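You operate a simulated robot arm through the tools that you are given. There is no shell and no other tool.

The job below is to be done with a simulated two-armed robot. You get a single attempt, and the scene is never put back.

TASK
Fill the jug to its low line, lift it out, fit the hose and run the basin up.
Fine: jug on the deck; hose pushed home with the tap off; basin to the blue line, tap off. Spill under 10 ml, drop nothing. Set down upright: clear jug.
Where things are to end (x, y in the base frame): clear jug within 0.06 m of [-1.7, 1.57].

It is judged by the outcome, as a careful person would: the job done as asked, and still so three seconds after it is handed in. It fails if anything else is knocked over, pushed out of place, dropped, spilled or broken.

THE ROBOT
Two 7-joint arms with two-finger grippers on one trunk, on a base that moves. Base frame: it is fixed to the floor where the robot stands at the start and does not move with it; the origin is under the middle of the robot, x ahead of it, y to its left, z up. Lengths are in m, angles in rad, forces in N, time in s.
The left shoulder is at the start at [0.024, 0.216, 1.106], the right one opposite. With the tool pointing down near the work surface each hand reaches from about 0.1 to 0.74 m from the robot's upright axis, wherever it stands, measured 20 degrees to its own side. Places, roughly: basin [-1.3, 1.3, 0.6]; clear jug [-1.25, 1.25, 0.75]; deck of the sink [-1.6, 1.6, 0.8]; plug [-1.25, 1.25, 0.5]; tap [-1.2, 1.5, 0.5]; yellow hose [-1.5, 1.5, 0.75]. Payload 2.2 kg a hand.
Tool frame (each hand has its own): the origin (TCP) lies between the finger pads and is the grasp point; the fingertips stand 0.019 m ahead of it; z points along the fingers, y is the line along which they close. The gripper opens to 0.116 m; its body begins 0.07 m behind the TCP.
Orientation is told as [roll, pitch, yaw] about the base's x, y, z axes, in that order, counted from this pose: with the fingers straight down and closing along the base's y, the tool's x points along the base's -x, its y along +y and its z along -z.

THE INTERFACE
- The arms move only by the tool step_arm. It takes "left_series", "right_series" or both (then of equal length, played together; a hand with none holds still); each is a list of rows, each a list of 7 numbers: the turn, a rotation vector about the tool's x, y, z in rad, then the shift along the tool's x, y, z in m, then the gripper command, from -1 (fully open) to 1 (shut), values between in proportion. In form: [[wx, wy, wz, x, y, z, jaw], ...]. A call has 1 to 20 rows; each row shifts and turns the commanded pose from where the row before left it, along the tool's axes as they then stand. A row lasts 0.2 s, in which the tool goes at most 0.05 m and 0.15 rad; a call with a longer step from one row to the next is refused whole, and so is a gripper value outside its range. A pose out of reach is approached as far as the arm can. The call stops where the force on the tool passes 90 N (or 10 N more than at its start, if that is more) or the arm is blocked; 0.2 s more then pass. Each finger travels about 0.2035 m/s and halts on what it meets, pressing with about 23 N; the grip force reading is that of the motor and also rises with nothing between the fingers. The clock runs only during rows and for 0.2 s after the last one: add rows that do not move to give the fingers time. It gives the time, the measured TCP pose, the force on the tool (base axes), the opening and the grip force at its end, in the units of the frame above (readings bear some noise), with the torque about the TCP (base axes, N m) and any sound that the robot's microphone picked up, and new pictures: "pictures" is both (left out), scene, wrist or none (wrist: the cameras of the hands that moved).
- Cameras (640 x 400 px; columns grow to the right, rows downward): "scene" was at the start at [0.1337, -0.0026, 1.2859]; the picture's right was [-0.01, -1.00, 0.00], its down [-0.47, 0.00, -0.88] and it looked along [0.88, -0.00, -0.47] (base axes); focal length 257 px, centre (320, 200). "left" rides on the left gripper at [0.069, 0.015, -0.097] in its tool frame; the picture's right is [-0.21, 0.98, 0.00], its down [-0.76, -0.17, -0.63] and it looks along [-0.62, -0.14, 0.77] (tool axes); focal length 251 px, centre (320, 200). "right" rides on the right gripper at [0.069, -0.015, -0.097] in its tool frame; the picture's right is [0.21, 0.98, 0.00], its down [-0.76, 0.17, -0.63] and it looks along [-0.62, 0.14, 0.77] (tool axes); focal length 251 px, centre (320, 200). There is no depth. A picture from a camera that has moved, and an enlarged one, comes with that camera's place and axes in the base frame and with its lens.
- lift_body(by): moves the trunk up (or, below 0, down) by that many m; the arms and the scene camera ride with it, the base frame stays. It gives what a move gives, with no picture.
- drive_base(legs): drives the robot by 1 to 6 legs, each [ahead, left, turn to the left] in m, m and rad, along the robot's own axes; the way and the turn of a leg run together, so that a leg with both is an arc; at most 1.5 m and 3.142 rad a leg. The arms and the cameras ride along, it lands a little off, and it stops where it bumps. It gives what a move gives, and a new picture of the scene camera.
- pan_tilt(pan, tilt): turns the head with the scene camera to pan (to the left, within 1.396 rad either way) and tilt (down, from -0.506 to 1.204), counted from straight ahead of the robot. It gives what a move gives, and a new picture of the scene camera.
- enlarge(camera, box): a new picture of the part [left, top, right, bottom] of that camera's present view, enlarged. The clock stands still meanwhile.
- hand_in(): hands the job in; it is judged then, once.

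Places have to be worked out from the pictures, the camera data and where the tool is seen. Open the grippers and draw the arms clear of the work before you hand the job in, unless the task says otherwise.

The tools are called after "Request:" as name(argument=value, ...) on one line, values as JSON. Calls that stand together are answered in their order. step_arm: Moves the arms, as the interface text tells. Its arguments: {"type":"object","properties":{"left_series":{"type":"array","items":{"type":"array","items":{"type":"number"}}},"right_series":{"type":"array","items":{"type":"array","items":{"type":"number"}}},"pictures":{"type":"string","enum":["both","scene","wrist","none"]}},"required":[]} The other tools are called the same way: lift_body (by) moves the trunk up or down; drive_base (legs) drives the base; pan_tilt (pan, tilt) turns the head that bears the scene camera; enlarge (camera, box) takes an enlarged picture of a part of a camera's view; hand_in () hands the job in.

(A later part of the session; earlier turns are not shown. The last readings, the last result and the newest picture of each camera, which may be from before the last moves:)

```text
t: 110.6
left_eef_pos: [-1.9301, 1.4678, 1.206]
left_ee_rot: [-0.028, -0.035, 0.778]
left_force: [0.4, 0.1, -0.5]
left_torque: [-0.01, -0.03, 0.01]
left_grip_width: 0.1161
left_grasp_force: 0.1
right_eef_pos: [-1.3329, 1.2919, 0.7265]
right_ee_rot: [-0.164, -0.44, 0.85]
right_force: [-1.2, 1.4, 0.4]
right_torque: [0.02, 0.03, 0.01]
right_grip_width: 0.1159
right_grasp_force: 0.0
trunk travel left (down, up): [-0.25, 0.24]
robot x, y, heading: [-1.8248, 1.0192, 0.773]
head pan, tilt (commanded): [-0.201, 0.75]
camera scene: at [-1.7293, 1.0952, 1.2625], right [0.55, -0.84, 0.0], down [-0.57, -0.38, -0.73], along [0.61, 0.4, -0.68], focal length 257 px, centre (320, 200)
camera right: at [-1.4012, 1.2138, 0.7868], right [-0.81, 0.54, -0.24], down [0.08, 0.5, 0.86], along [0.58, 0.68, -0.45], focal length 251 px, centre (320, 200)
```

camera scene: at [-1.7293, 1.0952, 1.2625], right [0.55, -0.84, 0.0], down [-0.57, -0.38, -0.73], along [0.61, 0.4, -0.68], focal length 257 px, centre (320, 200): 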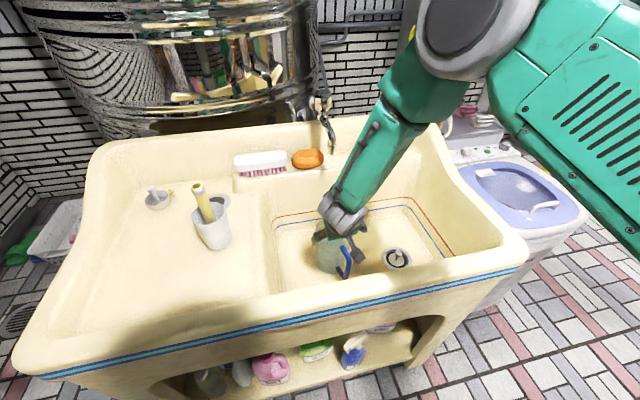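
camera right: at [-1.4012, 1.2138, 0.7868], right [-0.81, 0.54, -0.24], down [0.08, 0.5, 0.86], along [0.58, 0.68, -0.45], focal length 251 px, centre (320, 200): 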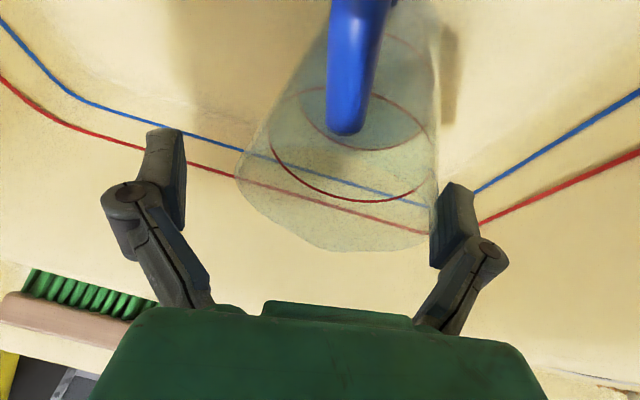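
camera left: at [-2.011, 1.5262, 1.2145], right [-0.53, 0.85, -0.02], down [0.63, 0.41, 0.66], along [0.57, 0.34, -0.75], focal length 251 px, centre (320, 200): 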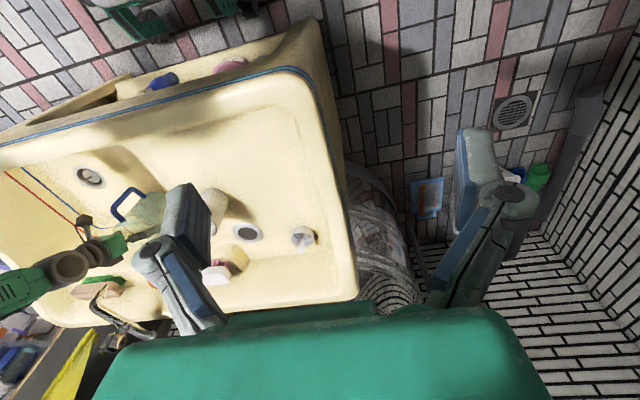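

The jug stands in the basin, about 2.5 cm ahead of the hand's centre, which fits its handle having caught the front rim as I drew it back. I free the touching finger, withdraw along the tool axis, and level the hand again.

Request:
step_arm(right_series=[[0, 0, 0, 0, 0.005, 0, -1], [0, 0, 0, 0, 0, -0.015, -1], [0, 0, 0, 0, 0, -0.025, -1], [0, 0, 0, 0, 0, -0.03, -1], [0, 0, 0, 0, 0, -0.03, -1], [0, 0, 0, 0, 0, -0.02, -1], [-0.045, 0, 0.0215, 0, 0, 0, -1], [-0.045, 0, 0.0215, 0, 0, 0, -1], [-0.045, 0, 0.0215, 0, 0, 0, -1], [0, 0, 0, 0, 0, 0, -1]], pictures="both")

```text
t: 112.8
left_eef_pos: [-1.9303, 1.4683, 1.2053]
left_ee_rot: [-0.029, -0.035, 0.777]
left_force: [0.1, 0.1, -0.2]
left_torque: [-0.04, 0.03, -0.02]
left_grip_width: 0.1158
left_grasp_force: 0.0
right_eef_pos: [-1.3852, 1.269, 0.8331]
right_ee_rot: [0.002, -0.444, 0.78]
right_force: [-0.3, 0.2, 0.1]
right_torque: [-0.01, 0.0, 0.0]
right_grip_width: 0.116
right_grasp_force: 0.0
trunk travel left (down, up): [-0.25, 0.24]
robot x, y, heading: [-1.8266, 1.0187, 0.781]
head pan, tilt (commanded): [-0.201, 0.75]
camera scene: at [-1.7286, 1.0941, 1.2625], right [0.55, -0.84, 0.0], down [-0.57, -0.38, -0.73], along [0.61, 0.4, -0.68], focal length 257 px, centre (320, 200)
camera right: at [-1.447, 1.1851, 0.8914], right [-0.82, 0.56, -0.09], down [0.18, 0.41, 0.9], along [0.54, 0.72, -0.43], focal length 251 px, centre (320, 200)
```

scene: 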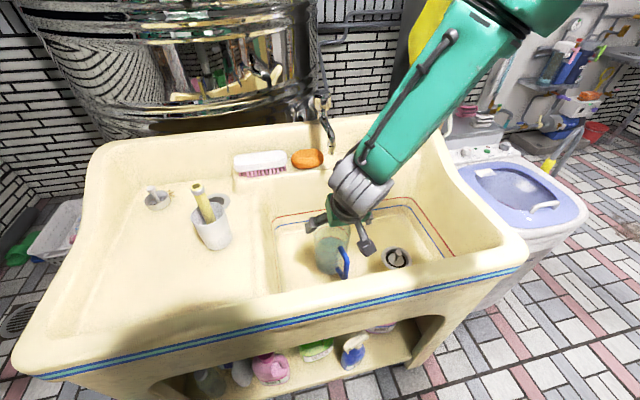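
right: 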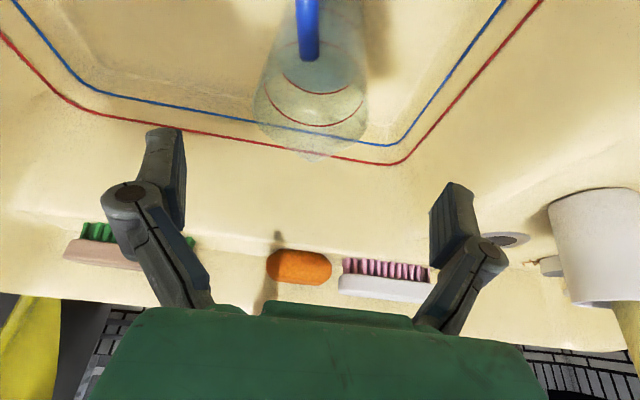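

The jug stands upright on the basin floor and the hand is level. I zoom in on both cameras to fix its place and check the water.

Request:
enlarge(camera="right", box=[230, 0, 390, 170])

Request:
enlarge(camera="scene", box=[300, 205, 370, 290])

```text
2.35 times, centred on (310, 85) of right
camera zoom: at [-1.447, 1.1851, 0.8914], right [-0.82, 0.56, -0.09], down [0.18, 0.41, 0.9], along [0.54, 0.72, -0.43], focal length 592 px, centre (344, 471)
```

zoom: 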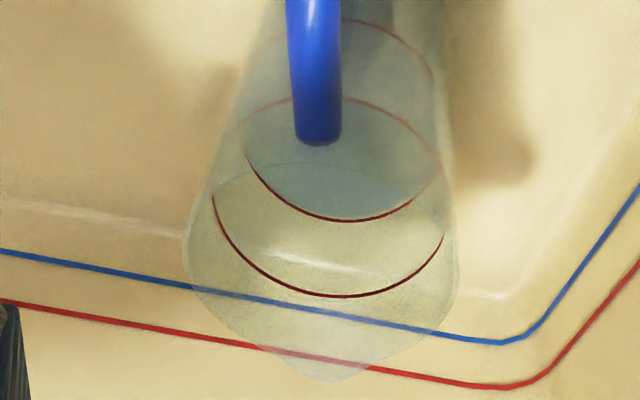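

```text
4.71 times, centred on (335, 248) of scene
camera zoom: at [-1.7286, 1.0941, 1.2625], right [0.55, -0.84, 0.0], down [-0.57, -0.38, -0.73], along [0.61, 0.4, -0.68], focal length 1212 px, centre (249, -24)
```

zoom: 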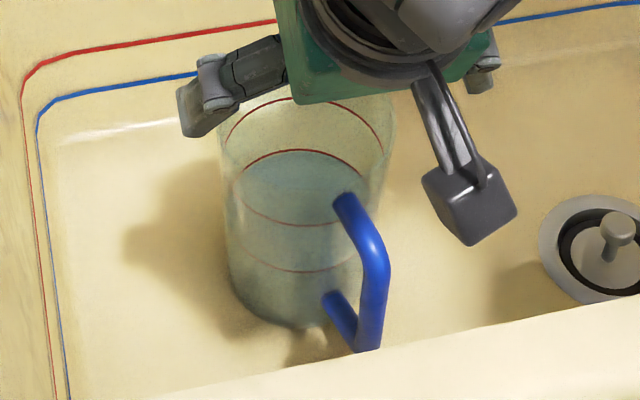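

The water stands at the low line in the jug. The jug's axis is near [-1.329, 1.314]; I align on it and advance half-way.

Request:
step_arm(right_series=[[0, 0, 0, -0.0116, -0.003, 0.0055, -1], [0, 0, 0, 0, 0, 0.025, -1], [0, 0, 0, 0, 0, 0.025, -1], [0, 0, 0, 0, 0, 0.025, -1], [0, 0, 0, 0, 0, 0, -1]], pictures="wrist")

Request:
enlarge(camera="right", box=[160, 20, 480, 260])

```text
t: 114.0
left_eef_pos: [-1.9309, 1.4681, 1.2048]
left_ee_rot: [-0.027, -0.035, 0.775]
left_force: [-0.2, -0.3, -0.1]
left_torque: [0.0, -0.01, 0.0]
left_grip_width: 0.1158
left_grasp_force: 0.0
right_eef_pos: [-1.3507, 1.2983, 0.7647]
right_ee_rot: [0.002, -0.445, 0.782]
right_force: [-0.3, 0.0, -0.3]
right_torque: [-0.03, -0.01, 0.0]
right_grip_width: 0.1157
right_grasp_force: 0.1
trunk travel left (down, up): [-0.25, 0.24]
robot x, y, heading: [-1.8245, 1.0193, 0.78]
head pan, tilt (commanded): [-0.201, 0.75]
camera right: at [-1.4124, 1.2143, 0.8222], right [-0.82, 0.56, -0.09], down [0.18, 0.41, 0.9], along [0.54, 0.72, -0.43], focal length 251 px, centre (320, 200)
```

right: 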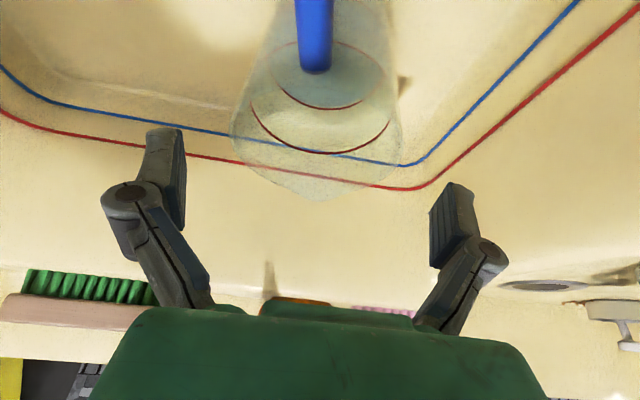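

```text
1.67 times, centred on (320, 140) of right
camera zoom: at [-1.4124, 1.2143, 0.8222], right [-0.82, 0.56, -0.09], down [0.18, 0.41, 0.9], along [0.54, 0.72, -0.43], focal length 419 px, centre (320, 300)
```

zoom: 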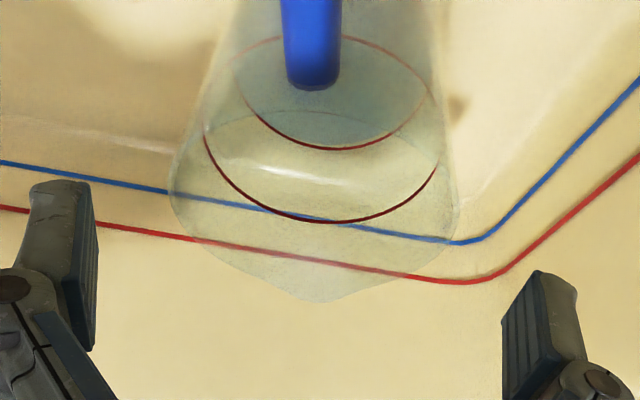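

The rim is within 2 mm of centre. I correct 1.5 mm and advance the last 6 cm.

Request:
step_arm(right_series=[[0, 0, 0, 0, 0.0015, 0.02, -1], [0, 0, 0, 0, 0, 0.02, -1], [0, 0, 0, 0, 0, 0.02, -1], [0, 0, 0, 0, 0, 0, -1]], pictures="wrist")

```text
t: 115.0
left_eef_pos: [-1.9301, 1.4684, 1.2056]
left_ee_rot: [-0.027, -0.034, 0.776]
left_force: [0.0, 0.2, 0.0]
left_torque: [-0.04, -0.01, -0.02]
left_grip_width: 0.116
left_grasp_force: 0.0
right_eef_pos: [-1.3322, 1.3183, 0.7126]
right_ee_rot: [0.002, -0.445, 0.778]
right_force: [1.9, -2.3, 3.2]
right_torque: [-0.07, -0.08, -0.02]
right_grip_width: 0.1159
right_grasp_force: 0.1
trunk travel left (down, up): [-0.25, 0.24]
robot x, y, heading: [-1.8232, 1.0194, 0.778]
head pan, tilt (commanded): [-0.201, 0.75]
camera right: at [-1.3949, 1.2342, 0.7695], right [-0.82, 0.56, -0.09], down [0.18, 0.41, 0.9], along [0.54, 0.72, -0.43], focal length 251 px, centre (320, 200)
```

right: 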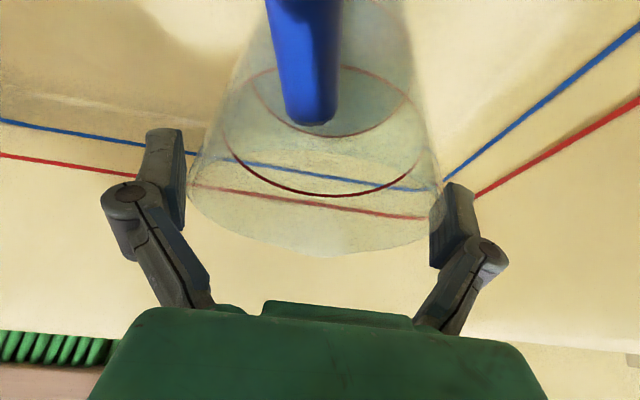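

A light touch again on one finger. I shift 2 mm the other way and close the grip.

Request:
step_arm(right_series=[[0, 0, 0, 0, -0.002, 0, -1], [0, 0, 0, 0, 0, 0, -0.9], [0, 0, 0, 0, 0, 0, -0.6], [0, 0, 0, 0, 0, 0, 0.0], [0, 0, 0, 0, 0, 0, 0.4], [0, 0, 0, 0, 0, 0, 0.4]], pictures="wrist")

```text
t: 116.4
left_eef_pos: [-1.9301, 1.4687, 1.2043]
left_ee_rot: [-0.029, -0.035, 0.775]
left_force: [0.6, -0.2, 0.7]
left_torque: [0.01, -0.02, 0.01]
left_grip_width: 0.1161
left_grasp_force: 0.0
right_eef_pos: [-1.332, 1.3166, 0.7118]
right_ee_rot: [0.002, -0.446, 0.781]
right_force: [1.9, -0.3, 1.8]
right_torque: [0.06, 0.07, 0.02]
right_grip_width: 0.1121
right_grasp_force: 22.6
trunk travel left (down, up): [-0.25, 0.24]
robot x, y, heading: [-1.8249, 1.0212, 0.776]
head pan, tilt (commanded): [-0.201, 0.75]
camera right: at [-1.394, 1.2329, 0.7692], right [-0.82, 0.56, -0.09], down [0.18, 0.41, 0.9], along [0.54, 0.72, -0.43], focal length 251 px, centre (320, 200)
```

right: 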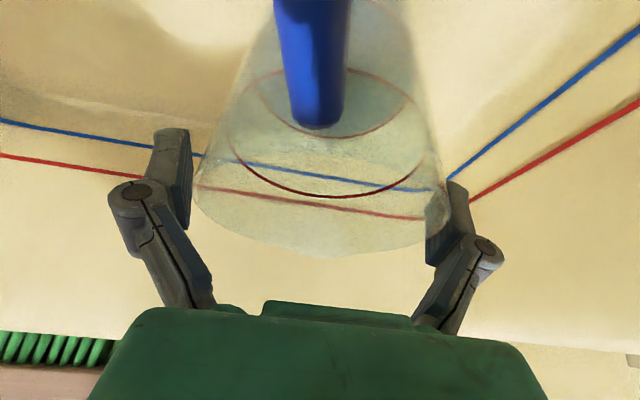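

Held at 0.112 m. I lift straight up slowly, staying clear of both the spout and the front wall, and check after 10 cm.

Request:
step_arm(right_series=[[0, 0, 0, -0.0013, 0, -0.0027, 0.4], [0, 0, 0, -0.0026, 0, -0.0054, 0.4], [0, 0, 0, -0.0043, 0, -0.009, 0.4], [0, 0, 0, -0.0052, 0, -0.0108, 0.4], [0, 0, 0, -0.0052, 0, -0.0108, 0.4], [0, 0, 0, -0.0052, 0, -0.0108, 0.4], [0, 0, 0, -0.0052, 0, -0.0108, 0.4], [0, 0, 0, -0.0052, 0, -0.0108, 0.4], [0, 0, 0, -0.0052, 0, -0.0108, 0.4], [0, 0, 0, -0.0026, 0, -0.0054, 0.4]], pictures="both")

```text
t: 118.6
left_eef_pos: [-1.9299, 1.4689, 1.2041]
left_ee_rot: [-0.028, -0.035, 0.775]
left_force: [0.4, -0.3, -1.0]
left_torque: [0.03, 0.01, 0.02]
left_grip_width: 0.1161
left_grasp_force: 0.0
right_eef_pos: [-1.3313, 1.3172, 0.8091]
right_ee_rot: [0.0, -0.444, 0.781]
right_force: [-0.9, 0.7, -5.2]
right_torque: [0.03, 0.0, 0.0]
right_grip_width: 0.1119
right_grasp_force: 22.8
trunk travel left (down, up): [-0.25, 0.24]
robot x, y, heading: [-1.8263, 1.0204, 0.781]
head pan, tilt (commanded): [-0.201, 0.75]
camera scene: at [-1.728, 1.095, 1.2624], right [0.55, -0.84, 0.0], down [-0.57, -0.38, -0.73], along [0.61, 0.4, -0.68], focal length 257 px, centre (320, 200)
camera right: at [-1.3929, 1.2324, 0.8666], right [-0.82, 0.56, -0.09], down [0.18, 0.41, 0.9], along [0.54, 0.72, -0.43], focal length 251 px, centre (320, 200)
```

scene: 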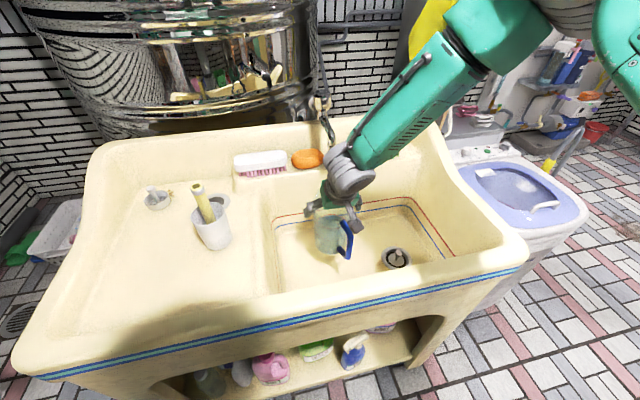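
right: 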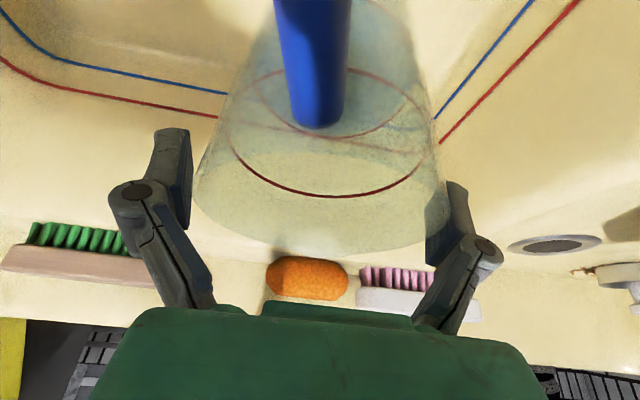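

The hold is unchanged in the fingers. I lift another 19 cm so the jug's foot clears rim, deck and cup.

Request:
step_arm(right_series=[[0, 0, 0, -0.0026, 0, -0.0054, 0.4], [0, 0, 0, -0.0052, 0, -0.0108, 0.4], [0, 0, 0, -0.0065, 0, -0.0135, 0.4], [0, 0, 0, -0.0065, 0, -0.0135, 0.4], [0, 0, 0, -0.0065, 0, -0.0135, 0.4], [0, 0, 0, -0.0065, 0, -0.0135, 0.4], [0, 0, 0, -0.0065, 0, -0.0135, 0.4], [0, 0, 0, -0.0065, 0, -0.0135, 0.4], [0, 0, 0, -0.0065, 0, -0.0135, 0.4], [0, 0, 0, -0.0065, 0, -0.0135, 0.4], [0, 0, 0, -0.0065, 0, -0.0135, 0.4], [0, 0, 0, -0.0065, 0, -0.0135, 0.4], [0, 0, 0, -0.0052, 0, -0.0108, 0.4], [0, 0, 0, -0.0026, 0, -0.0054, 0.4]], pictures="both")

```text
t: 121.6
left_eef_pos: [-1.929, 1.469, 1.2052]
left_ee_rot: [-0.028, -0.033, 0.777]
left_force: [-0.1, 0.6, 0.6]
left_torque: [0.0, -0.03, -0.03]
left_grip_width: 0.1161
left_grasp_force: 0.1
right_eef_pos: [-1.33, 1.3168, 0.9939]
right_ee_rot: [0.003, -0.441, 0.779]
right_force: [-0.8, -0.4, -4.6]
right_torque: [-0.01, -0.02, 0.03]
right_grip_width: 0.1117
right_grasp_force: 22.8
trunk travel left (down, up): [-0.25, 0.24]
robot x, y, heading: [-1.8274, 1.0215, 0.779]
head pan, tilt (commanded): [-0.201, 0.75]
camera scene: at [-1.7284, 1.0948, 1.2624], right [0.55, -0.84, 0.0], down [-0.57, -0.38, -0.73], along [0.61, 0.4, -0.68], focal length 257 px, centre (320, 200)
camera right: at [-1.3926, 1.2328, 1.0514], right [-0.82, 0.56, -0.09], down [0.18, 0.41, 0.9], along [0.54, 0.72, -0.43], focal length 251 px, centre (320, 200)
```

scene: 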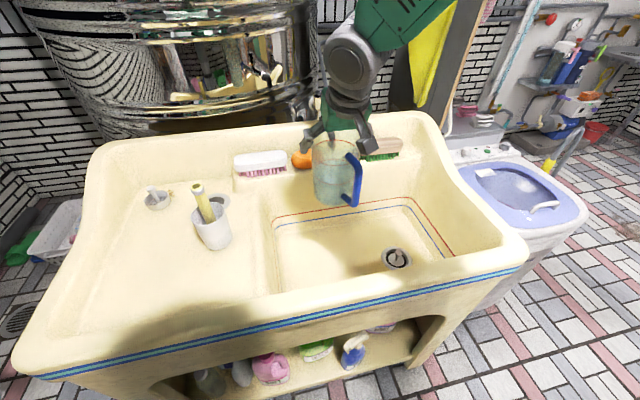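
right: 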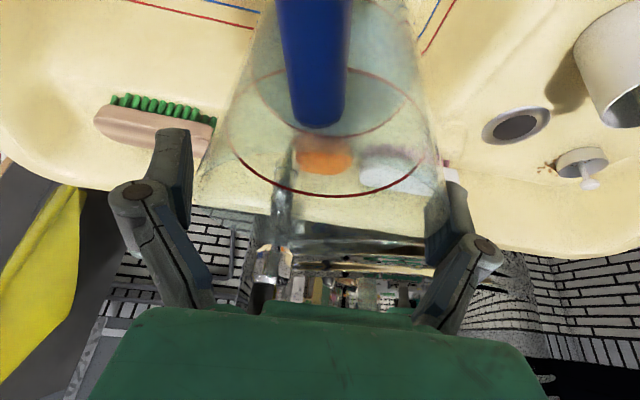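

The jug hangs upright and unchanged at z 0.99, its foot near 0.86. I draw it back over the front part of the tub, above the rim, and slightly up.

Request:
step_arm(right_series=[[0, 0, 0, 0.003, 0, -0.006, 0.4], [0, 0, 0, 0.006, 0, -0.0085, 0.4], [0, 0, 0, 0.0092, 0, -0.0077, 0.4], [0, 0, 0, 0.0092, 0, -0.0077, 0.4], [0, 0, 0, 0.0092, 0, -0.0077, 0.4], [0, 0, 0, 0.0092, 0, -0.0077, 0.4], [0, 0, 0, 0.0092, 0, -0.0077, 0.4], [0, 0, 0, 0.0092, 0, -0.0077, 0.4], [0, 0, 0, 0.0092, 0, -0.0077, 0.4], [0, 0, 0, 0.0092, 0, -0.0077, 0.4], [0, 0, 0, 0.0092, 0, -0.0077, 0.4], [0, 0, 0, 0.0092, 0, -0.0077, 0.4], [0, 0, 0, 0.005, 0, -0.004, 0.4], [0, 0, 0, 0, 0, 0, 0.4]], pictures="both")

```text
t: 124.6
left_eef_pos: [-1.9302, 1.469, 1.204]
left_ee_rot: [-0.029, -0.032, 0.777]
left_force: [-0.7, 0.0, -0.7]
left_torque: [0.01, -0.01, 0.03]
left_grip_width: 0.116
left_grasp_force: 0.1
right_eef_pos: [-1.4276, 1.2195, 1.0344]
right_ee_rot: [0.001, -0.443, 0.78]
right_force: [1.1, 0.1, -5.5]
right_torque: [0.03, 0.02, 0.02]
right_grip_width: 0.1116
right_grasp_force: 23.1
trunk travel left (down, up): [-0.25, 0.24]
robot x, y, heading: [-1.8236, 1.0208, 0.778]
head pan, tilt (commanded): [-0.201, 0.75]
camera scene: at [-1.7291, 1.0939, 1.2625], right [0.55, -0.84, 0.0], down [-0.57, -0.38, -0.73], along [0.61, 0.4, -0.68], focal length 257 px, centre (320, 200)
camera right: at [-1.4901, 1.1362, 1.092], right [-0.82, 0.56, -0.09], down [0.18, 0.41, 0.9], along [0.54, 0.72, -0.43], focal length 251 px, centre (320, 200)
```

scene: 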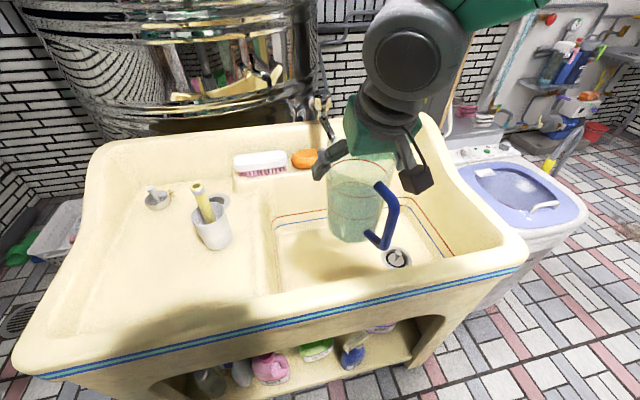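
right: 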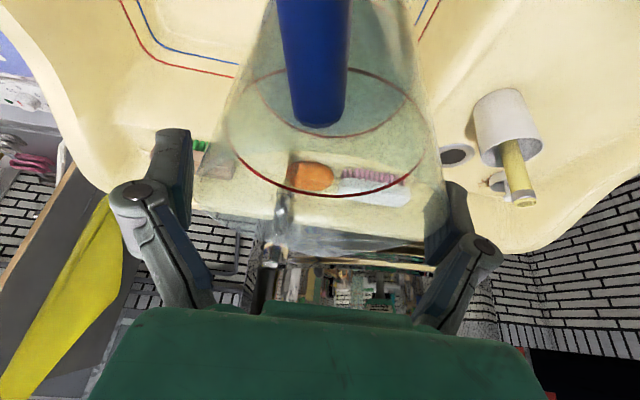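

The jug is steady and upright. Instead of reaching across my own left arm, I back off 2 cm and slide the base 20 cm to the left, so that the set-down spot comes in front of the right arm; the jug passes in front of the cup.

Request:
drive_base(legs=[[-0.02, 0, 0], [0, 0.1, 0]])

```text
t: 126.2
left_eef_pos: [-1.9742, 1.4856, 1.2199]
left_ee_rot: [0.016, -0.036, 0.773]
left_force: [0.7, -0.4, 0.5]
left_torque: [0.06, 0.07, -0.04]
left_grip_width: 0.116
left_grasp_force: 0.0
right_eef_pos: [-1.4755, 1.2419, 1.029]
right_ee_rot: [0.05, -0.441, 0.757]
right_force: [2.1, -2.4, -5.3]
right_torque: [-0.01, 0.15, 0.01]
right_grip_width: 0.0999
right_grasp_force: 22.6
trunk travel left (down, up): [-0.25, 0.24]
robot x, y, heading: [-1.9025, 1.0676, 0.779]
head pan, tilt (commanded): [-0.201, 0.75]
camera scene: at [-1.7769, 1.1152, 1.2615], right [0.55, -0.84, -0.03], down [-0.59, -0.36, -0.73], along [0.6, 0.41, -0.69], focal length 257 px, centre (320, 200)
```

scene: 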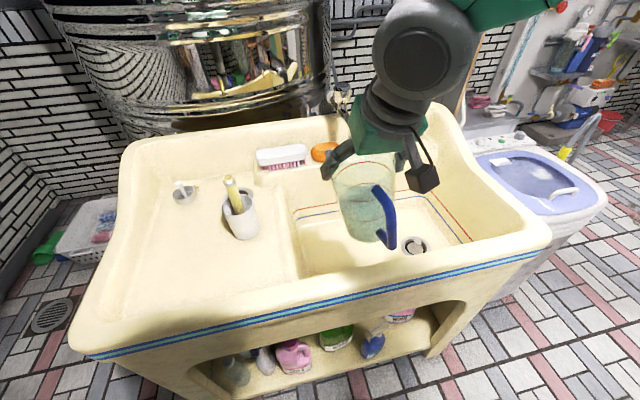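

The drive's jolt made the jug shift in the fingers again (width 0.100 m). I look at it before doing anything else.

Request:
enlarge(camera="right", box=[0, 0, 640, 400])

Request:
enlarge(camera="scene", box=[310, 130, 450, 260])

```text
1.00 times, centred on (320, 200) of right (not enlarged: the box is as wide or as high as the picture)
camera zoom: at [-1.5365, 1.1567, 1.086], right [-0.83, 0.56, -0.05], down [0.21, 0.38, 0.9], along [0.53, 0.73, -0.43], focal length 251 px, centre (320, 200)
```

zoom: 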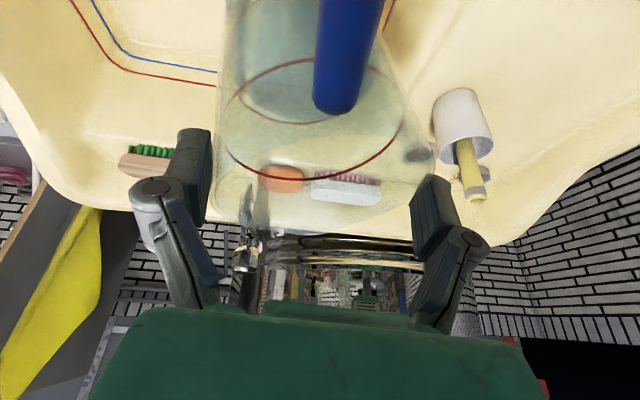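

```text
3.08 times, centred on (380, 195) of scene
camera zoom: at [-1.7769, 1.1152, 1.2615], right [0.55, -0.84, -0.03], down [-0.59, -0.36, -0.73], along [0.6, 0.41, -0.69], focal length 792 px, centre (135, 215)
```

zoom: 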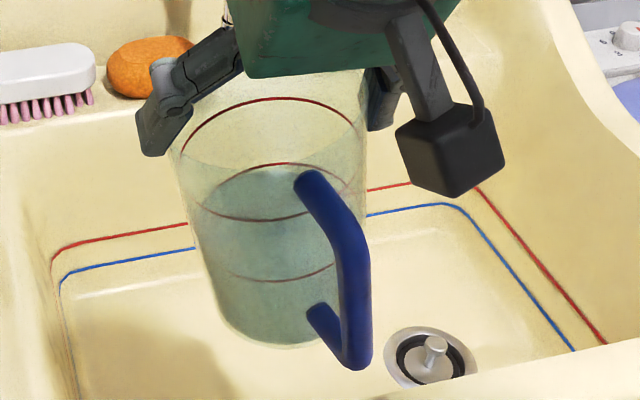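

The jug has rolled a little the other way, foot to my right, but is still held. I wait for the sway to settle and see whether the hold stays put; from here the arm alone can reach the set-down spot.

Request:
step_arm(right_series=[[0, 0, 0, 0, 0, 0, 0.8], [0, 0, 0, 0, 0, 0, 0.8], [0, 0, 0, 0, 0, 0, 0.8]], pictures="wrist")

```text
t: 127.2
left_eef_pos: [-1.9728, 1.4787, 1.2189]
left_ee_rot: [0.018, -0.039, 0.769]
left_force: [-0.3, 0.1, -0.5]
left_torque: [0.0, 0.02, -0.03]
left_grip_width: 0.116
left_grasp_force: 0.0
right_eef_pos: [-1.4734, 1.2331, 1.0304]
right_ee_rot: [0.045, -0.437, 0.753]
right_force: [0.4, -1.0, -4.9]
right_torque: [0.02, 0.07, -0.01]
right_grip_width: 0.0997
right_grasp_force: 23.1
trunk travel left (down, up): [-0.25, 0.24]
robot x, y, heading: [-1.8931, 1.061, 0.776]
head pan, tilt (commanded): [-0.201, 0.75]
stopped in row 3 (right hand): the arm was blocked; the commanded pose is now the measured one
camera right: at [-1.5348, 1.1486, 1.0877], right [-0.82, 0.57, -0.05], down [0.21, 0.38, 0.9], along [0.53, 0.73, -0.43], focal length 251 px, centre (320, 200)
```

right: 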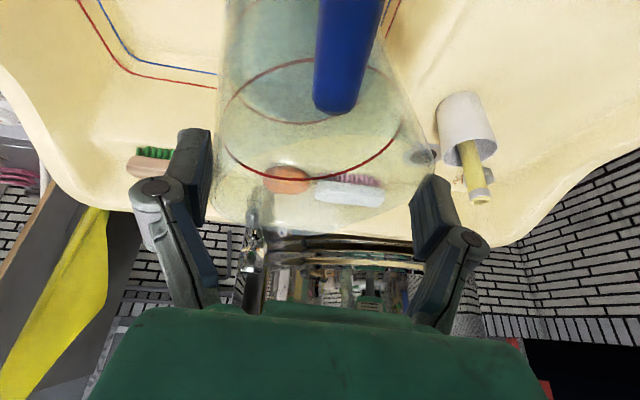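

The hold has not changed in a second of waiting. I now move the jug left with the arm alone, with a slow ramped motion, passing in front of the cup.

Request:
step_arm(right_series=[[0, 0, 0, 0.0015, 0.003, -0.0007, 0.8], [0, 0, 0, 0.0025, 0.006, -0.0009, 0.8], [0, 0, 0, 0.0025, 0.009, -0.0008, 0.8], [0, 0, 0, 0.0025, 0.012, -0.0007, 0.8], [0, 0, 0, 0.0026, 0.015, -0.0006, 0.8], [0, 0, 0, 0.0026, 0.015, -0.0006, 0.8], [0, 0, 0, 0.0026, 0.015, -0.0006, 0.8], [0, 0, 0, 0.0026, 0.015, -0.0006, 0.8], [0, 0, 0, 0.0003, 0.015, 0.0005, 0.8], [0, 0, 0, 0.0003, 0.015, 0.0005, 0.8], [0, 0, 0, 0.0003, 0.015, 0.0005, 0.8], [0, 0, 0, 0.0003, 0.012, 0.0004, 0.8], [0, 0, 0, 0.0002, 0.009, 0.0003, 0.8], [0, 0, 0, 0.0001, 0.006, 0.0002, 0.8], [0, 0, 0, 0.0001, 0.003, 0.0001, 0.8]], pictures="both")

```text
t: 130.4
left_eef_pos: [-1.9698, 1.4779, 1.2193]
left_ee_rot: [0.019, -0.035, 0.77]
left_force: [1.1, 0.3, 0.1]
left_torque: [0.02, -0.02, 0.02]
left_grip_width: 0.116
left_grasp_force: 0.1
right_eef_pos: [-1.6013, 1.3355, 1.0294]
right_ee_rot: [0.037, -0.439, 0.753]
right_force: [1.1, -1.8, -3.8]
right_torque: [0.02, 0.11, 0.01]
right_grip_width: 0.0995
right_grasp_force: 22.9
trunk travel left (down, up): [-0.25, 0.24]
robot x, y, heading: [-1.8918, 1.059, 0.783]
head pan, tilt (commanded): [-0.201, 0.75]
camera scene: at [-1.8073, 1.1517, 1.2688], right [0.79, -0.61, 0.0], down [-0.39, -0.49, -0.78], along [0.48, 0.62, -0.63], focal length 257 px, centre (320, 200)
camera right: at [-1.6621, 1.2509, 1.087], right [-0.82, 0.57, -0.06], down [0.21, 0.39, 0.9], along [0.53, 0.73, -0.43], focal length 251 px, centre (320, 200)
```

scene: 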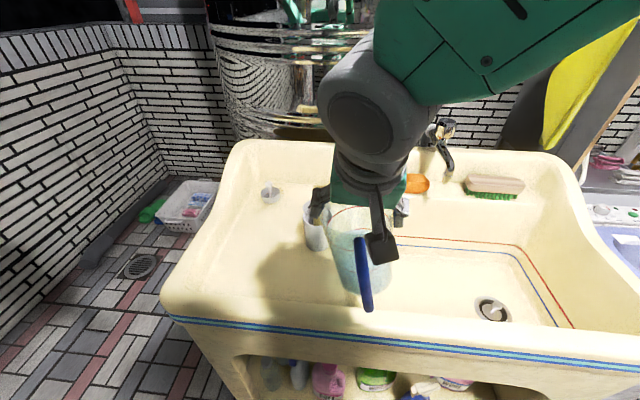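
right: 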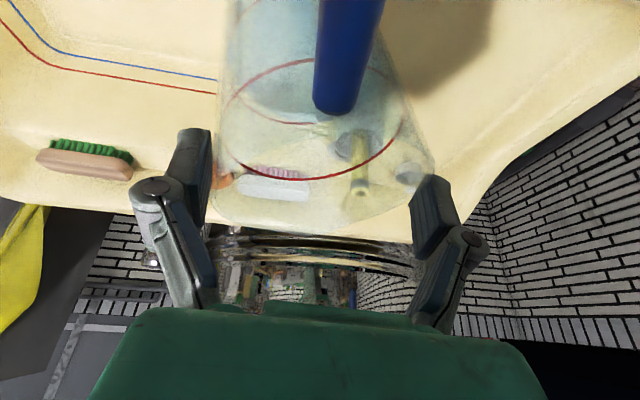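

The jug still sits unchanged in the fingers, but the head was pushed aside: its camera now looks 0.33 rad further left than commanded, so the right forearm must be touching it. I turn the head well to the left, out of the forearm's way.

Request:
pan_tilt(pan=1.0, tilt=0.7)

```text
t: 131.8
left_eef_pos: [-2.008, 1.5163, 1.2045]
left_ee_rot: [-0.024, -0.038, 0.773]
left_force: [-0.5, 0.3, 0.2]
left_torque: [-0.06, -0.08, -0.02]
left_grip_width: 0.116
left_grasp_force: 0.1
right_eef_pos: [-1.6356, 1.3727, 1.0289]
right_ee_rot: [0.002, -0.442, 0.774]
right_force: [-0.8, 1.7, -4.7]
right_torque: [0.13, 0.04, -0.01]
right_grip_width: 0.0996
right_grasp_force: 22.9
trunk travel left (down, up): [-0.25, 0.24]
robot x, y, heading: [-1.9029, 1.0706, 0.783]
head pan, tilt (commanded): [1.0, 0.7]
camera scene: at [-1.9084, 1.1988, 1.2646], right [0.98, 0.21, 0.01], down [0.15, -0.64, -0.75], along [-0.15, 0.74, -0.66], focal length 257 px, centre (320, 200)
```

scene: 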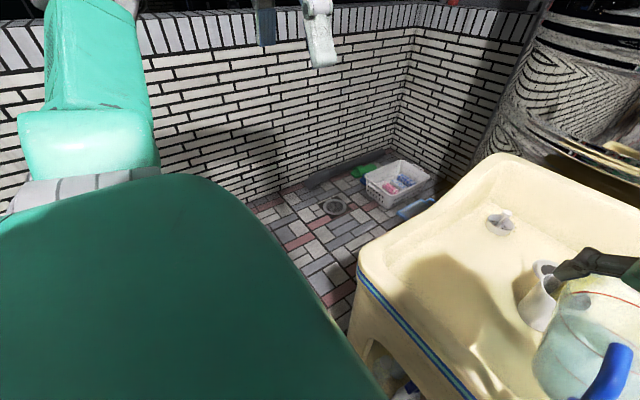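

With the head turned away the body came back and the hand is now nearer the goal, at [-1.636, 1.373]. I check the jug in the wrist picture and the deck view.

Request:
step_arm(right_series=[[0, 0, 0, 0, 0, 0, 0.8], [0, 0, 0, 0, 0, 0, 0.8], [0, 0, 0, 0, 0, 0, 0.8]], pictures="both")

Request:
enlarge(camera="left", box=[0, 0, 640, 400])

```text
t: 132.6
left_eef_pos: [-2.0071, 1.5149, 1.2059]
left_ee_rot: [-0.02, -0.038, 0.773]
left_force: [0.4, 0.2, 0.1]
left_torque: [-0.03, 0.01, -0.04]
left_grip_width: 0.116
left_grasp_force: 0.0
right_eef_pos: [-1.6331, 1.3695, 1.0294]
right_ee_rot: [0.002, -0.44, 0.774]
right_force: [-0.9, 0.3, -5.6]
right_torque: [0.07, 0.05, 0.01]
right_grip_width: 0.0995
right_grasp_force: 23.4
trunk travel left (down, up): [-0.25, 0.24]
robot x, y, heading: [-1.9, 1.0713, 0.783]
head pan, tilt (commanded): [1.0, 0.7]
camera scene: at [-1.9043, 1.1942, 1.2652], right [0.98, 0.21, 0.01], down [0.14, -0.64, -0.75], along [-0.15, 0.74, -0.66], focal length 257 px, centre (320, 200)
camera right: at [-1.696, 1.2864, 1.0868], right [-0.82, 0.56, -0.09], down [0.18, 0.41, 0.9], along [0.54, 0.72, -0.44], focal length 251 px, centre (320, 200)
```

scene: 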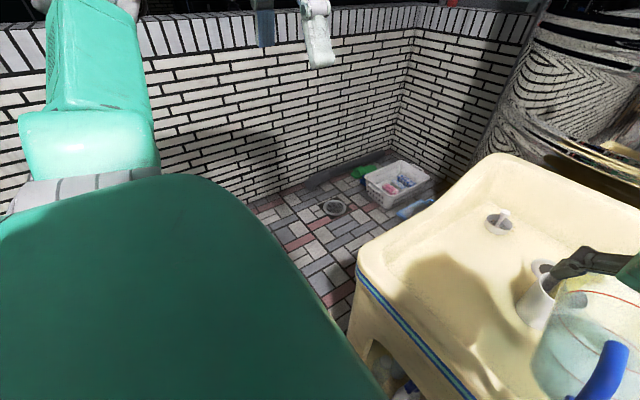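
right: 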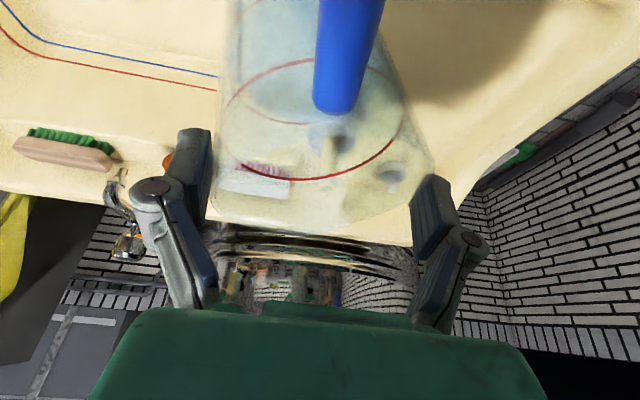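

```text
1.00 times, centred on (320, 200) of left (not enlarged: the box is as wide or as high as the picture)
camera zoom: at [-2.0719, 1.4761, 1.2995], right [-0.53, 0.85, -0.01], down [0.63, 0.4, 0.66], along [0.57, 0.34, -0.75], focal length 251 px, centre (320, 200)
```

zoom: 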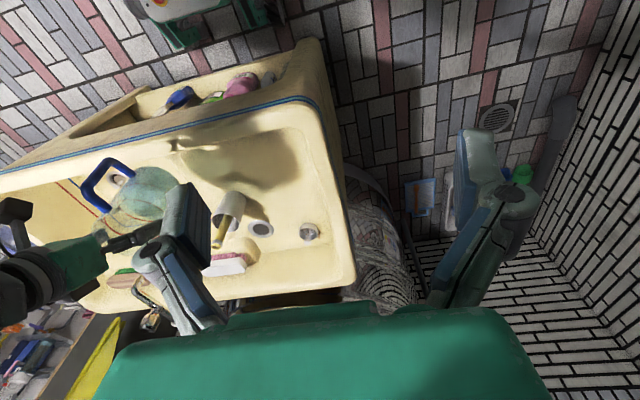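

Nothing has shifted. I go on left in a slow ramp, lowering slightly, while the left hand moves further out of the way.

Request:
step_arm(left_series=[[0, 0, 0, 0, 0.005, -0.003, -1], [0, 0, 0, 0, 0.01, -0.004, -1], [0, 0, 0, 0, 0.01, -0.004, -1], [0, 0, 0, 0, 0.01, -0.004, -1], [0, 0, 0, 0, 0.01, -0.004, -1], [0, 0, 0, 0, 0.01, -0.004, -1], [0, 0, 0, 0, 0.01, -0.004, -1], [0, 0, 0, 0, 0.005, -0.003, -1], [0, 0, 0, 0, 0, 0, -1], [0, 0, 0, 0, 0, 0, -1], [0, 0, 0, 0, 0, 0, -1], [0, 0, 0, 0, 0, 0, -1]], right_series=[[0, 0, 0, 0.001, 0.003, 0.002, 0.8], [0, 0, 0, 0.0017, 0.006, 0.0036, 0.8], [0, 0, 0, 0.0021, 0.009, 0.0045, 0.8], [0, 0, 0, 0.0021, 0.012, 0.0045, 0.8], [0, 0, 0, 0.0021, 0.012, 0.0045, 0.8], [0, 0, 0, 0.0021, 0.012, 0.0045, 0.8], [0, 0, 0, 0.0021, 0.012, 0.0045, 0.8], [0, 0, 0, 0.0021, 0.012, 0.0045, 0.8], [0, 0, 0, 0.0021, 0.012, 0.0045, 0.8], [0, 0, 0, 0.0021, 0.009, 0.0045, 0.8], [0, 0, 0, 0.0017, 0.006, 0.0036, 0.8], [0, 0, 0, 0.001, 0.003, 0.002, 0.8]], pictures="both")

```text
t: 135.4
left_eef_pos: [-1.9918, 1.5354, 1.2202]
left_ee_rot: [-0.002, -0.039, 0.772]
left_force: [0.0, -0.5, 0.0]
left_torque: [0.02, -0.01, 0.03]
left_grip_width: 0.1161
left_grasp_force: 0.0
left hand out of reach, approached as far as the arm can: row 2, 3, 4, 5, 6, 7, 8
right_eef_pos: [-1.6864, 1.4385, 1.014]
right_ee_rot: [0.092, -0.464, 0.714]
right_force: [-0.1, 0.0, -4.6]
right_torque: [0.03, 0.06, 0.03]
right_grip_width: 0.0994
right_grasp_force: 22.3
trunk travel left (down, up): [-0.25, 0.24]
robot x, y, heading: [-1.9003, 1.0668, 0.78]
head pan, tilt (commanded): [1.0, 0.7]
stopped in row 12 (left hand): the arm was blocked; the commanded pose is now the measured one
camera scene: at [-1.8979, 1.1881, 1.2658], right [0.98, 0.21, 0.0], down [0.14, -0.64, -0.76], along [-0.15, 0.74, -0.65], focal length 257 px, centre (320, 200)
camera right: at [-1.7494, 1.3514, 1.0674], right [-0.81, 0.58, -0.02], down [0.22, 0.34, 0.92], along [0.54, 0.74, -0.4], focal length 251 px, centre (320, 200)
camera left: at [-2.0555, 1.4956, 1.3152], right [-0.53, 0.85, 0.01], down [0.64, 0.39, 0.66], along [0.56, 0.35, -0.75], focal length 251 px, centre (320, 200)
```

scene: 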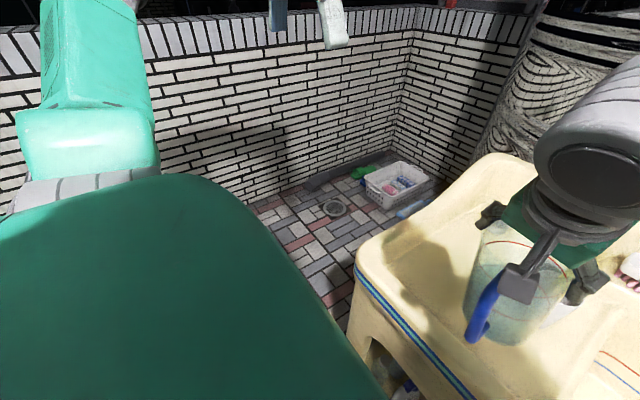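
right: 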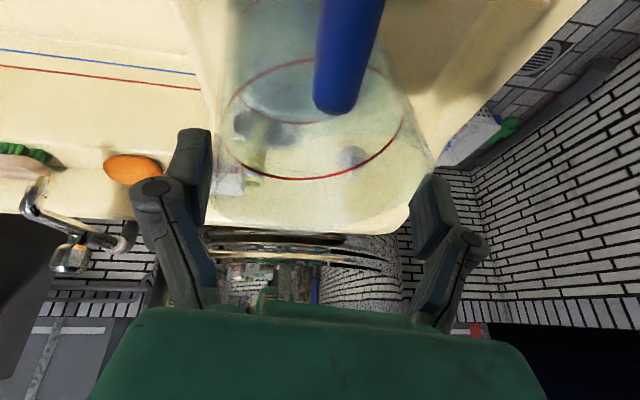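
left: 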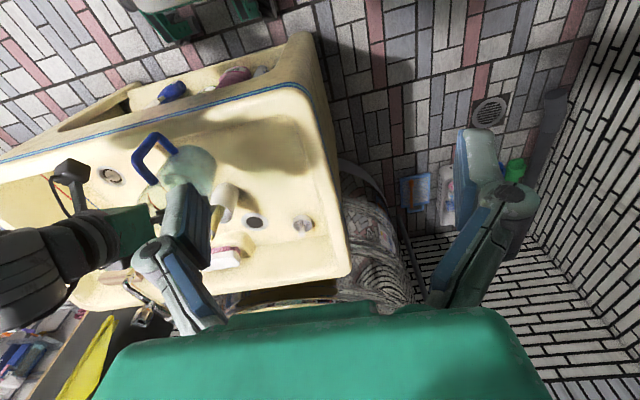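

The jug is past the cup now and still steady; its place is about 8 cm short and 10 cm right of the goal. I move forward-left towards the goal with another slow ramp.

Request:
step_arm(right_series=[[0, 0, 0, -0.0015, 0.0032, 0.001, 0.8], [0, 0, 0, -0.003, 0.0063, 0.0021, 0.8], [0, 0, 0, -0.0045, 0.0095, 0.0031, 0.8], [0, 0, 0, -0.005, 0.0105, 0.0035, 0.8], [0, 0, 0, -0.005, 0.0105, 0.0035, 0.8], [0, 0, 0, -0.005, 0.0105, 0.0035, 0.8], [0, 0, 0, -0.005, 0.0105, 0.0035, 0.8], [0, 0, 0, -0.005, 0.0105, 0.0035, 0.8], [0, 0, 0, -0.005, 0.0105, 0.0035, 0.8], [0, 0, 0, -0.0045, 0.0095, 0.0031, 0.8], [0, 0, 0, -0.003, 0.0063, 0.0021, 0.8], [0, 0, 0, -0.0015, 0.0032, 0.001, 0.8]], pictures="both")

```text
t: 138.0
left_eef_pos: [-1.9892, 1.5336, 1.2211]
left_ee_rot: [-0.002, -0.037, 0.773]
left_force: [-0.4, -0.2, -0.1]
left_torque: [-0.01, 0.02, 0.0]
left_grip_width: 0.116
left_grasp_force: 0.0
right_eef_pos: [-1.702, 1.5524, 1.0177]
right_ee_rot: [0.101, -0.461, 0.694]
right_force: [-0.6, -0.2, -4.8]
right_torque: [0.06, 0.03, -0.02]
right_grip_width: 0.0994
right_grasp_force: 22.5
trunk travel left (down, up): [-0.25, 0.24]
robot x, y, heading: [-1.8984, 1.0647, 0.782]
head pan, tilt (commanded): [1.0, 0.7]
camera scene: at [-1.8929, 1.1847, 1.2661], right [0.98, 0.21, 0.0], down [0.14, -0.64, -0.76], along [-0.16, 0.74, -0.65], focal length 257 px, centre (320, 200)
camera right: at [-1.7662, 1.4662, 1.0713], right [-0.8, 0.6, -0.01], down [0.23, 0.33, 0.92], along [0.55, 0.73, -0.4], focal length 251 px, centre (320, 200)
```

scene: 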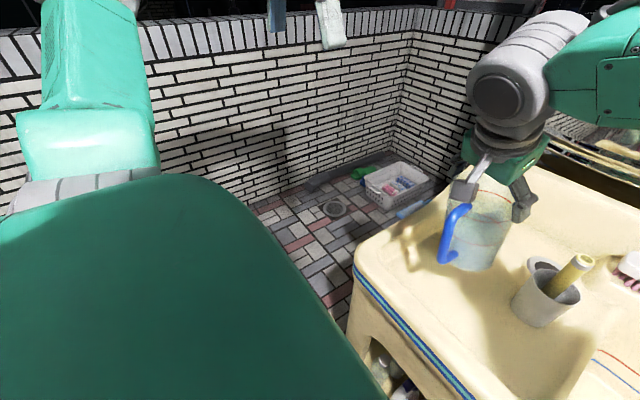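
right: 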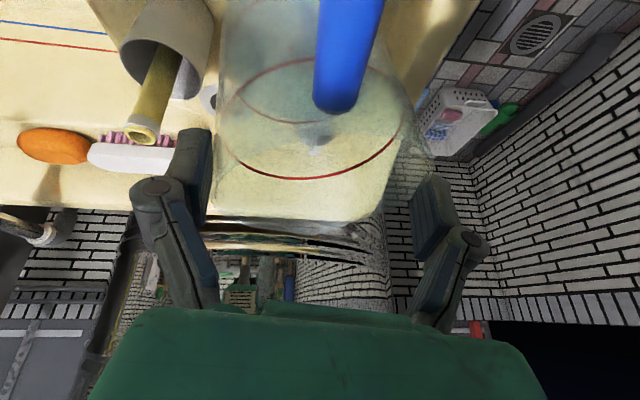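

The jug is now over the goal area, the cup safely to its right. I zoom in to measure its lean and where its foot would land.

Request:
enlarge(camera="scene", box=[410, 150, 610, 350])

Request:
enlarge(camera="left", box=[60, 60, 360, 320])

```text
2.00 times, centred on (510, 250) of scene
camera zoom: at [-1.8929, 1.1847, 1.2661], right [0.98, 0.21, 0.0], down [0.14, -0.64, -0.76], along [-0.16, 0.74, -0.65], focal length 515 px, centre (-60, 100)
```

zoom: 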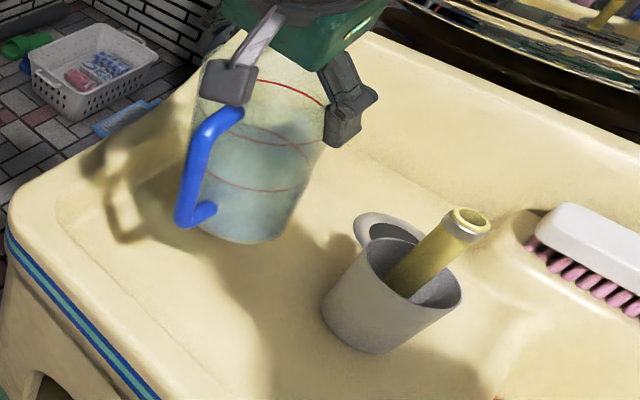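

```text
1.54 times, centred on (210, 190) of left
camera zoom: at [-2.053, 1.4942, 1.3158], right [-0.53, 0.85, 0.01], down [0.64, 0.39, 0.66], along [0.56, 0.35, -0.75], focal length 387 px, centre (489, 215)
```

zoom: 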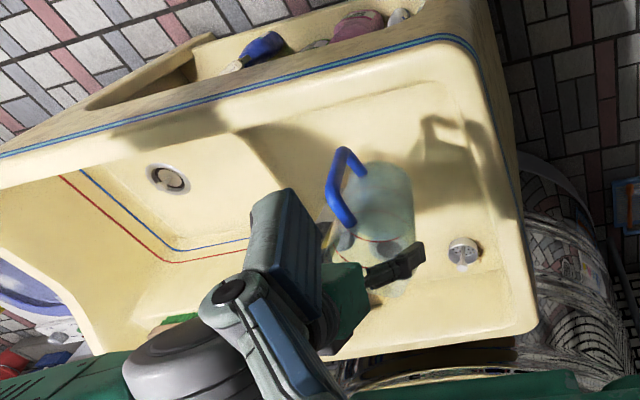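

The jug leans some degrees, foot towards front-right, as held; its foot is about 9-11 cm above the deck and will come to stand near [-1.69, 1.56]. I lower it slowly by 6 cm with a 1 cm shift to the left.

Request:
step_arm(right_series=[[0, 0, 0, 0.0022, 0.0004, 0.0045, 0.8], [0, 0, 0, 0.0045, 0.0008, 0.0089, 0.8], [0, 0, 0, 0.0045, 0.0008, 0.0089, 0.8], [0, 0, 0, 0.0045, 0.0008, 0.0089, 0.8], [0, 0, 0, 0.0045, 0.0008, 0.0089, 0.8], [0, 0, 0, 0.0045, 0.0008, 0.0089, 0.8], [0, 0, 0, 0.0022, 0.0004, 0.0045, 0.8], [0, 0, 0, 0, 0, 0, 0.8]], pictures="both")

```text
t: 139.8
left_eef_pos: [-1.9856, 1.5312, 1.2213]
left_ee_rot: [0.004, -0.04, 0.77]
left_force: [0.3, 0.4, 0.5]
left_torque: [-0.01, 0.05, 0.01]
left_grip_width: 0.1157
left_grasp_force: 0.0
right_eef_pos: [-1.7163, 1.5552, 0.955]
right_ee_rot: [0.096, -0.462, 0.709]
right_force: [0.8, 0.1, -4.5]
right_torque: [0.02, 0.09, -0.03]
right_grip_width: 0.0994
right_grasp_force: 23.3
trunk travel left (down, up): [-0.25, 0.24]
robot x, y, heading: [-1.8962, 1.0614, 0.782]
head pan, tilt (commanded): [1.0, 0.7]
camera scene: at [-1.8879, 1.1799, 1.2666], right [0.98, 0.21, 0.0], down [0.13, -0.63, -0.76], along [-0.16, 0.75, -0.65], focal length 257 px, centre (320, 200)
camera right: at [-1.7782, 1.469, 1.0085], right [-0.81, 0.58, -0.01], down [0.22, 0.33, 0.92], along [0.54, 0.74, -0.4], focal length 251 px, centre (320, 200)
```

scene: 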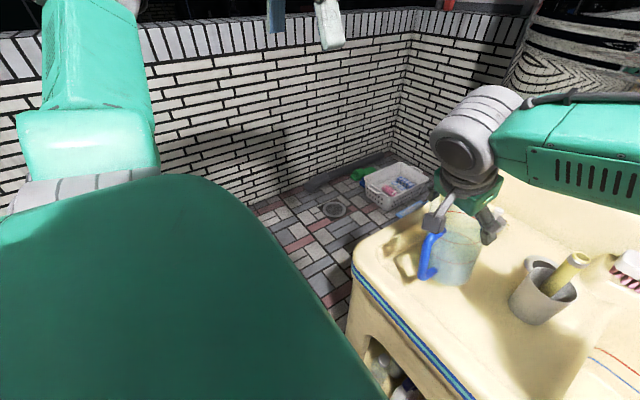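
right: 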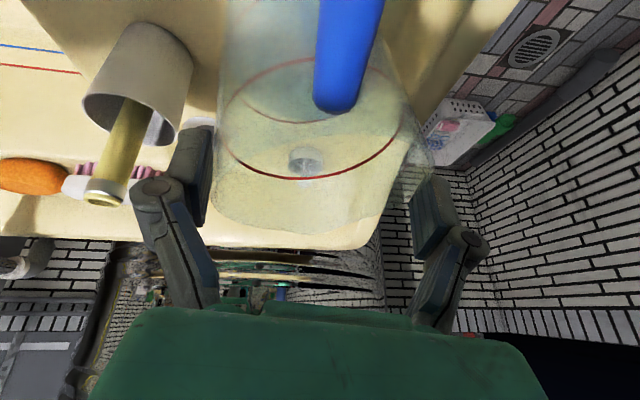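

About 3-5 cm to go. I zoom in to judge the gap under the jug.

Request:
enlarge(camera="scene", box=[390, 180, 550, 300])

```text
3.33 times, centred on (470, 240) of scene
camera zoom: at [-1.8879, 1.1799, 1.2666], right [0.98, 0.21, 0.0], down [0.13, -0.63, -0.76], along [-0.16, 0.75, -0.65], focal length 858 px, centre (-180, 67)
```

zoom: 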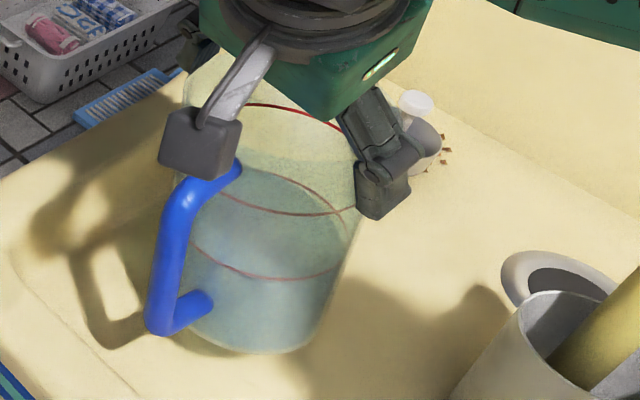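

The foot seems about 4 cm above the deck, near [-1.695, 1.535]. I lower 3.5 cm more, then in small steps until contact.

Request:
step_arm(right_series=[[0, 0, 0, 0.0039, -0.0008, 0.0078, 0.8], [0, 0, 0, 0.0039, -0.0008, 0.0078, 0.8], [0, 0, 0, 0.0039, -0.0008, 0.0078, 0.8], [0, 0, 0, 0.0022, -0.0004, 0.0044, 0.8], [0, 0, 0, 0, 0, 0, 0.8]], pictures="none")

Request:
step_arm(right_series=[[0, 0, 0, 0.0022, -0.0004, 0.0044, 0.8], [0, 0, 0, 0, 0, 0, 0.8]], pictures="none")

```text
t: 141.0
left_eef_pos: [-1.9923, 1.538, 1.2196]
left_ee_rot: [-0.005, -0.039, 0.773]
left_force: [0.3, 0.3, 0.0]
left_torque: [0.04, 0.02, 0.01]
left_grip_width: 0.1163
left_grasp_force: 0.1
right_eef_pos: [-1.7214, 1.5602, 0.9228]
right_ee_rot: [0.089, -0.463, 0.713]
right_force: [0.2, -0.2, -4.8]
right_torque: [0.04, 0.1, -0.01]
right_grip_width: 0.0992
right_grasp_force: 22.8
trunk travel left (down, up): [-0.25, 0.24]
robot x, y, heading: [-1.8958, 1.067, 0.773]
head pan, tilt (commanded): [1.0, 0.7]
```

```text
t: 141.6
left_eef_pos: [-1.9854, 1.5305, 1.2225]
left_ee_rot: [0.005, -0.038, 0.771]
left_force: [0.5, -0.4, 0.0]
left_torque: [0.03, 0.01, 0.01]
left_grip_width: 0.1159
left_grasp_force: 0.1
right_eef_pos: [-1.7154, 1.5557, 0.9198]
right_ee_rot: [0.093, -0.464, 0.711]
right_force: [0.0, 0.5, -4.8]
right_torque: [0.01, 0.08, 0.03]
right_grip_width: 0.0992
right_grasp_force: 22.1
trunk travel left (down, up): [-0.25, 0.24]
robot x, y, heading: [-1.8983, 1.0626, 0.781]
head pan, tilt (commanded): [1.0, 0.7]
```

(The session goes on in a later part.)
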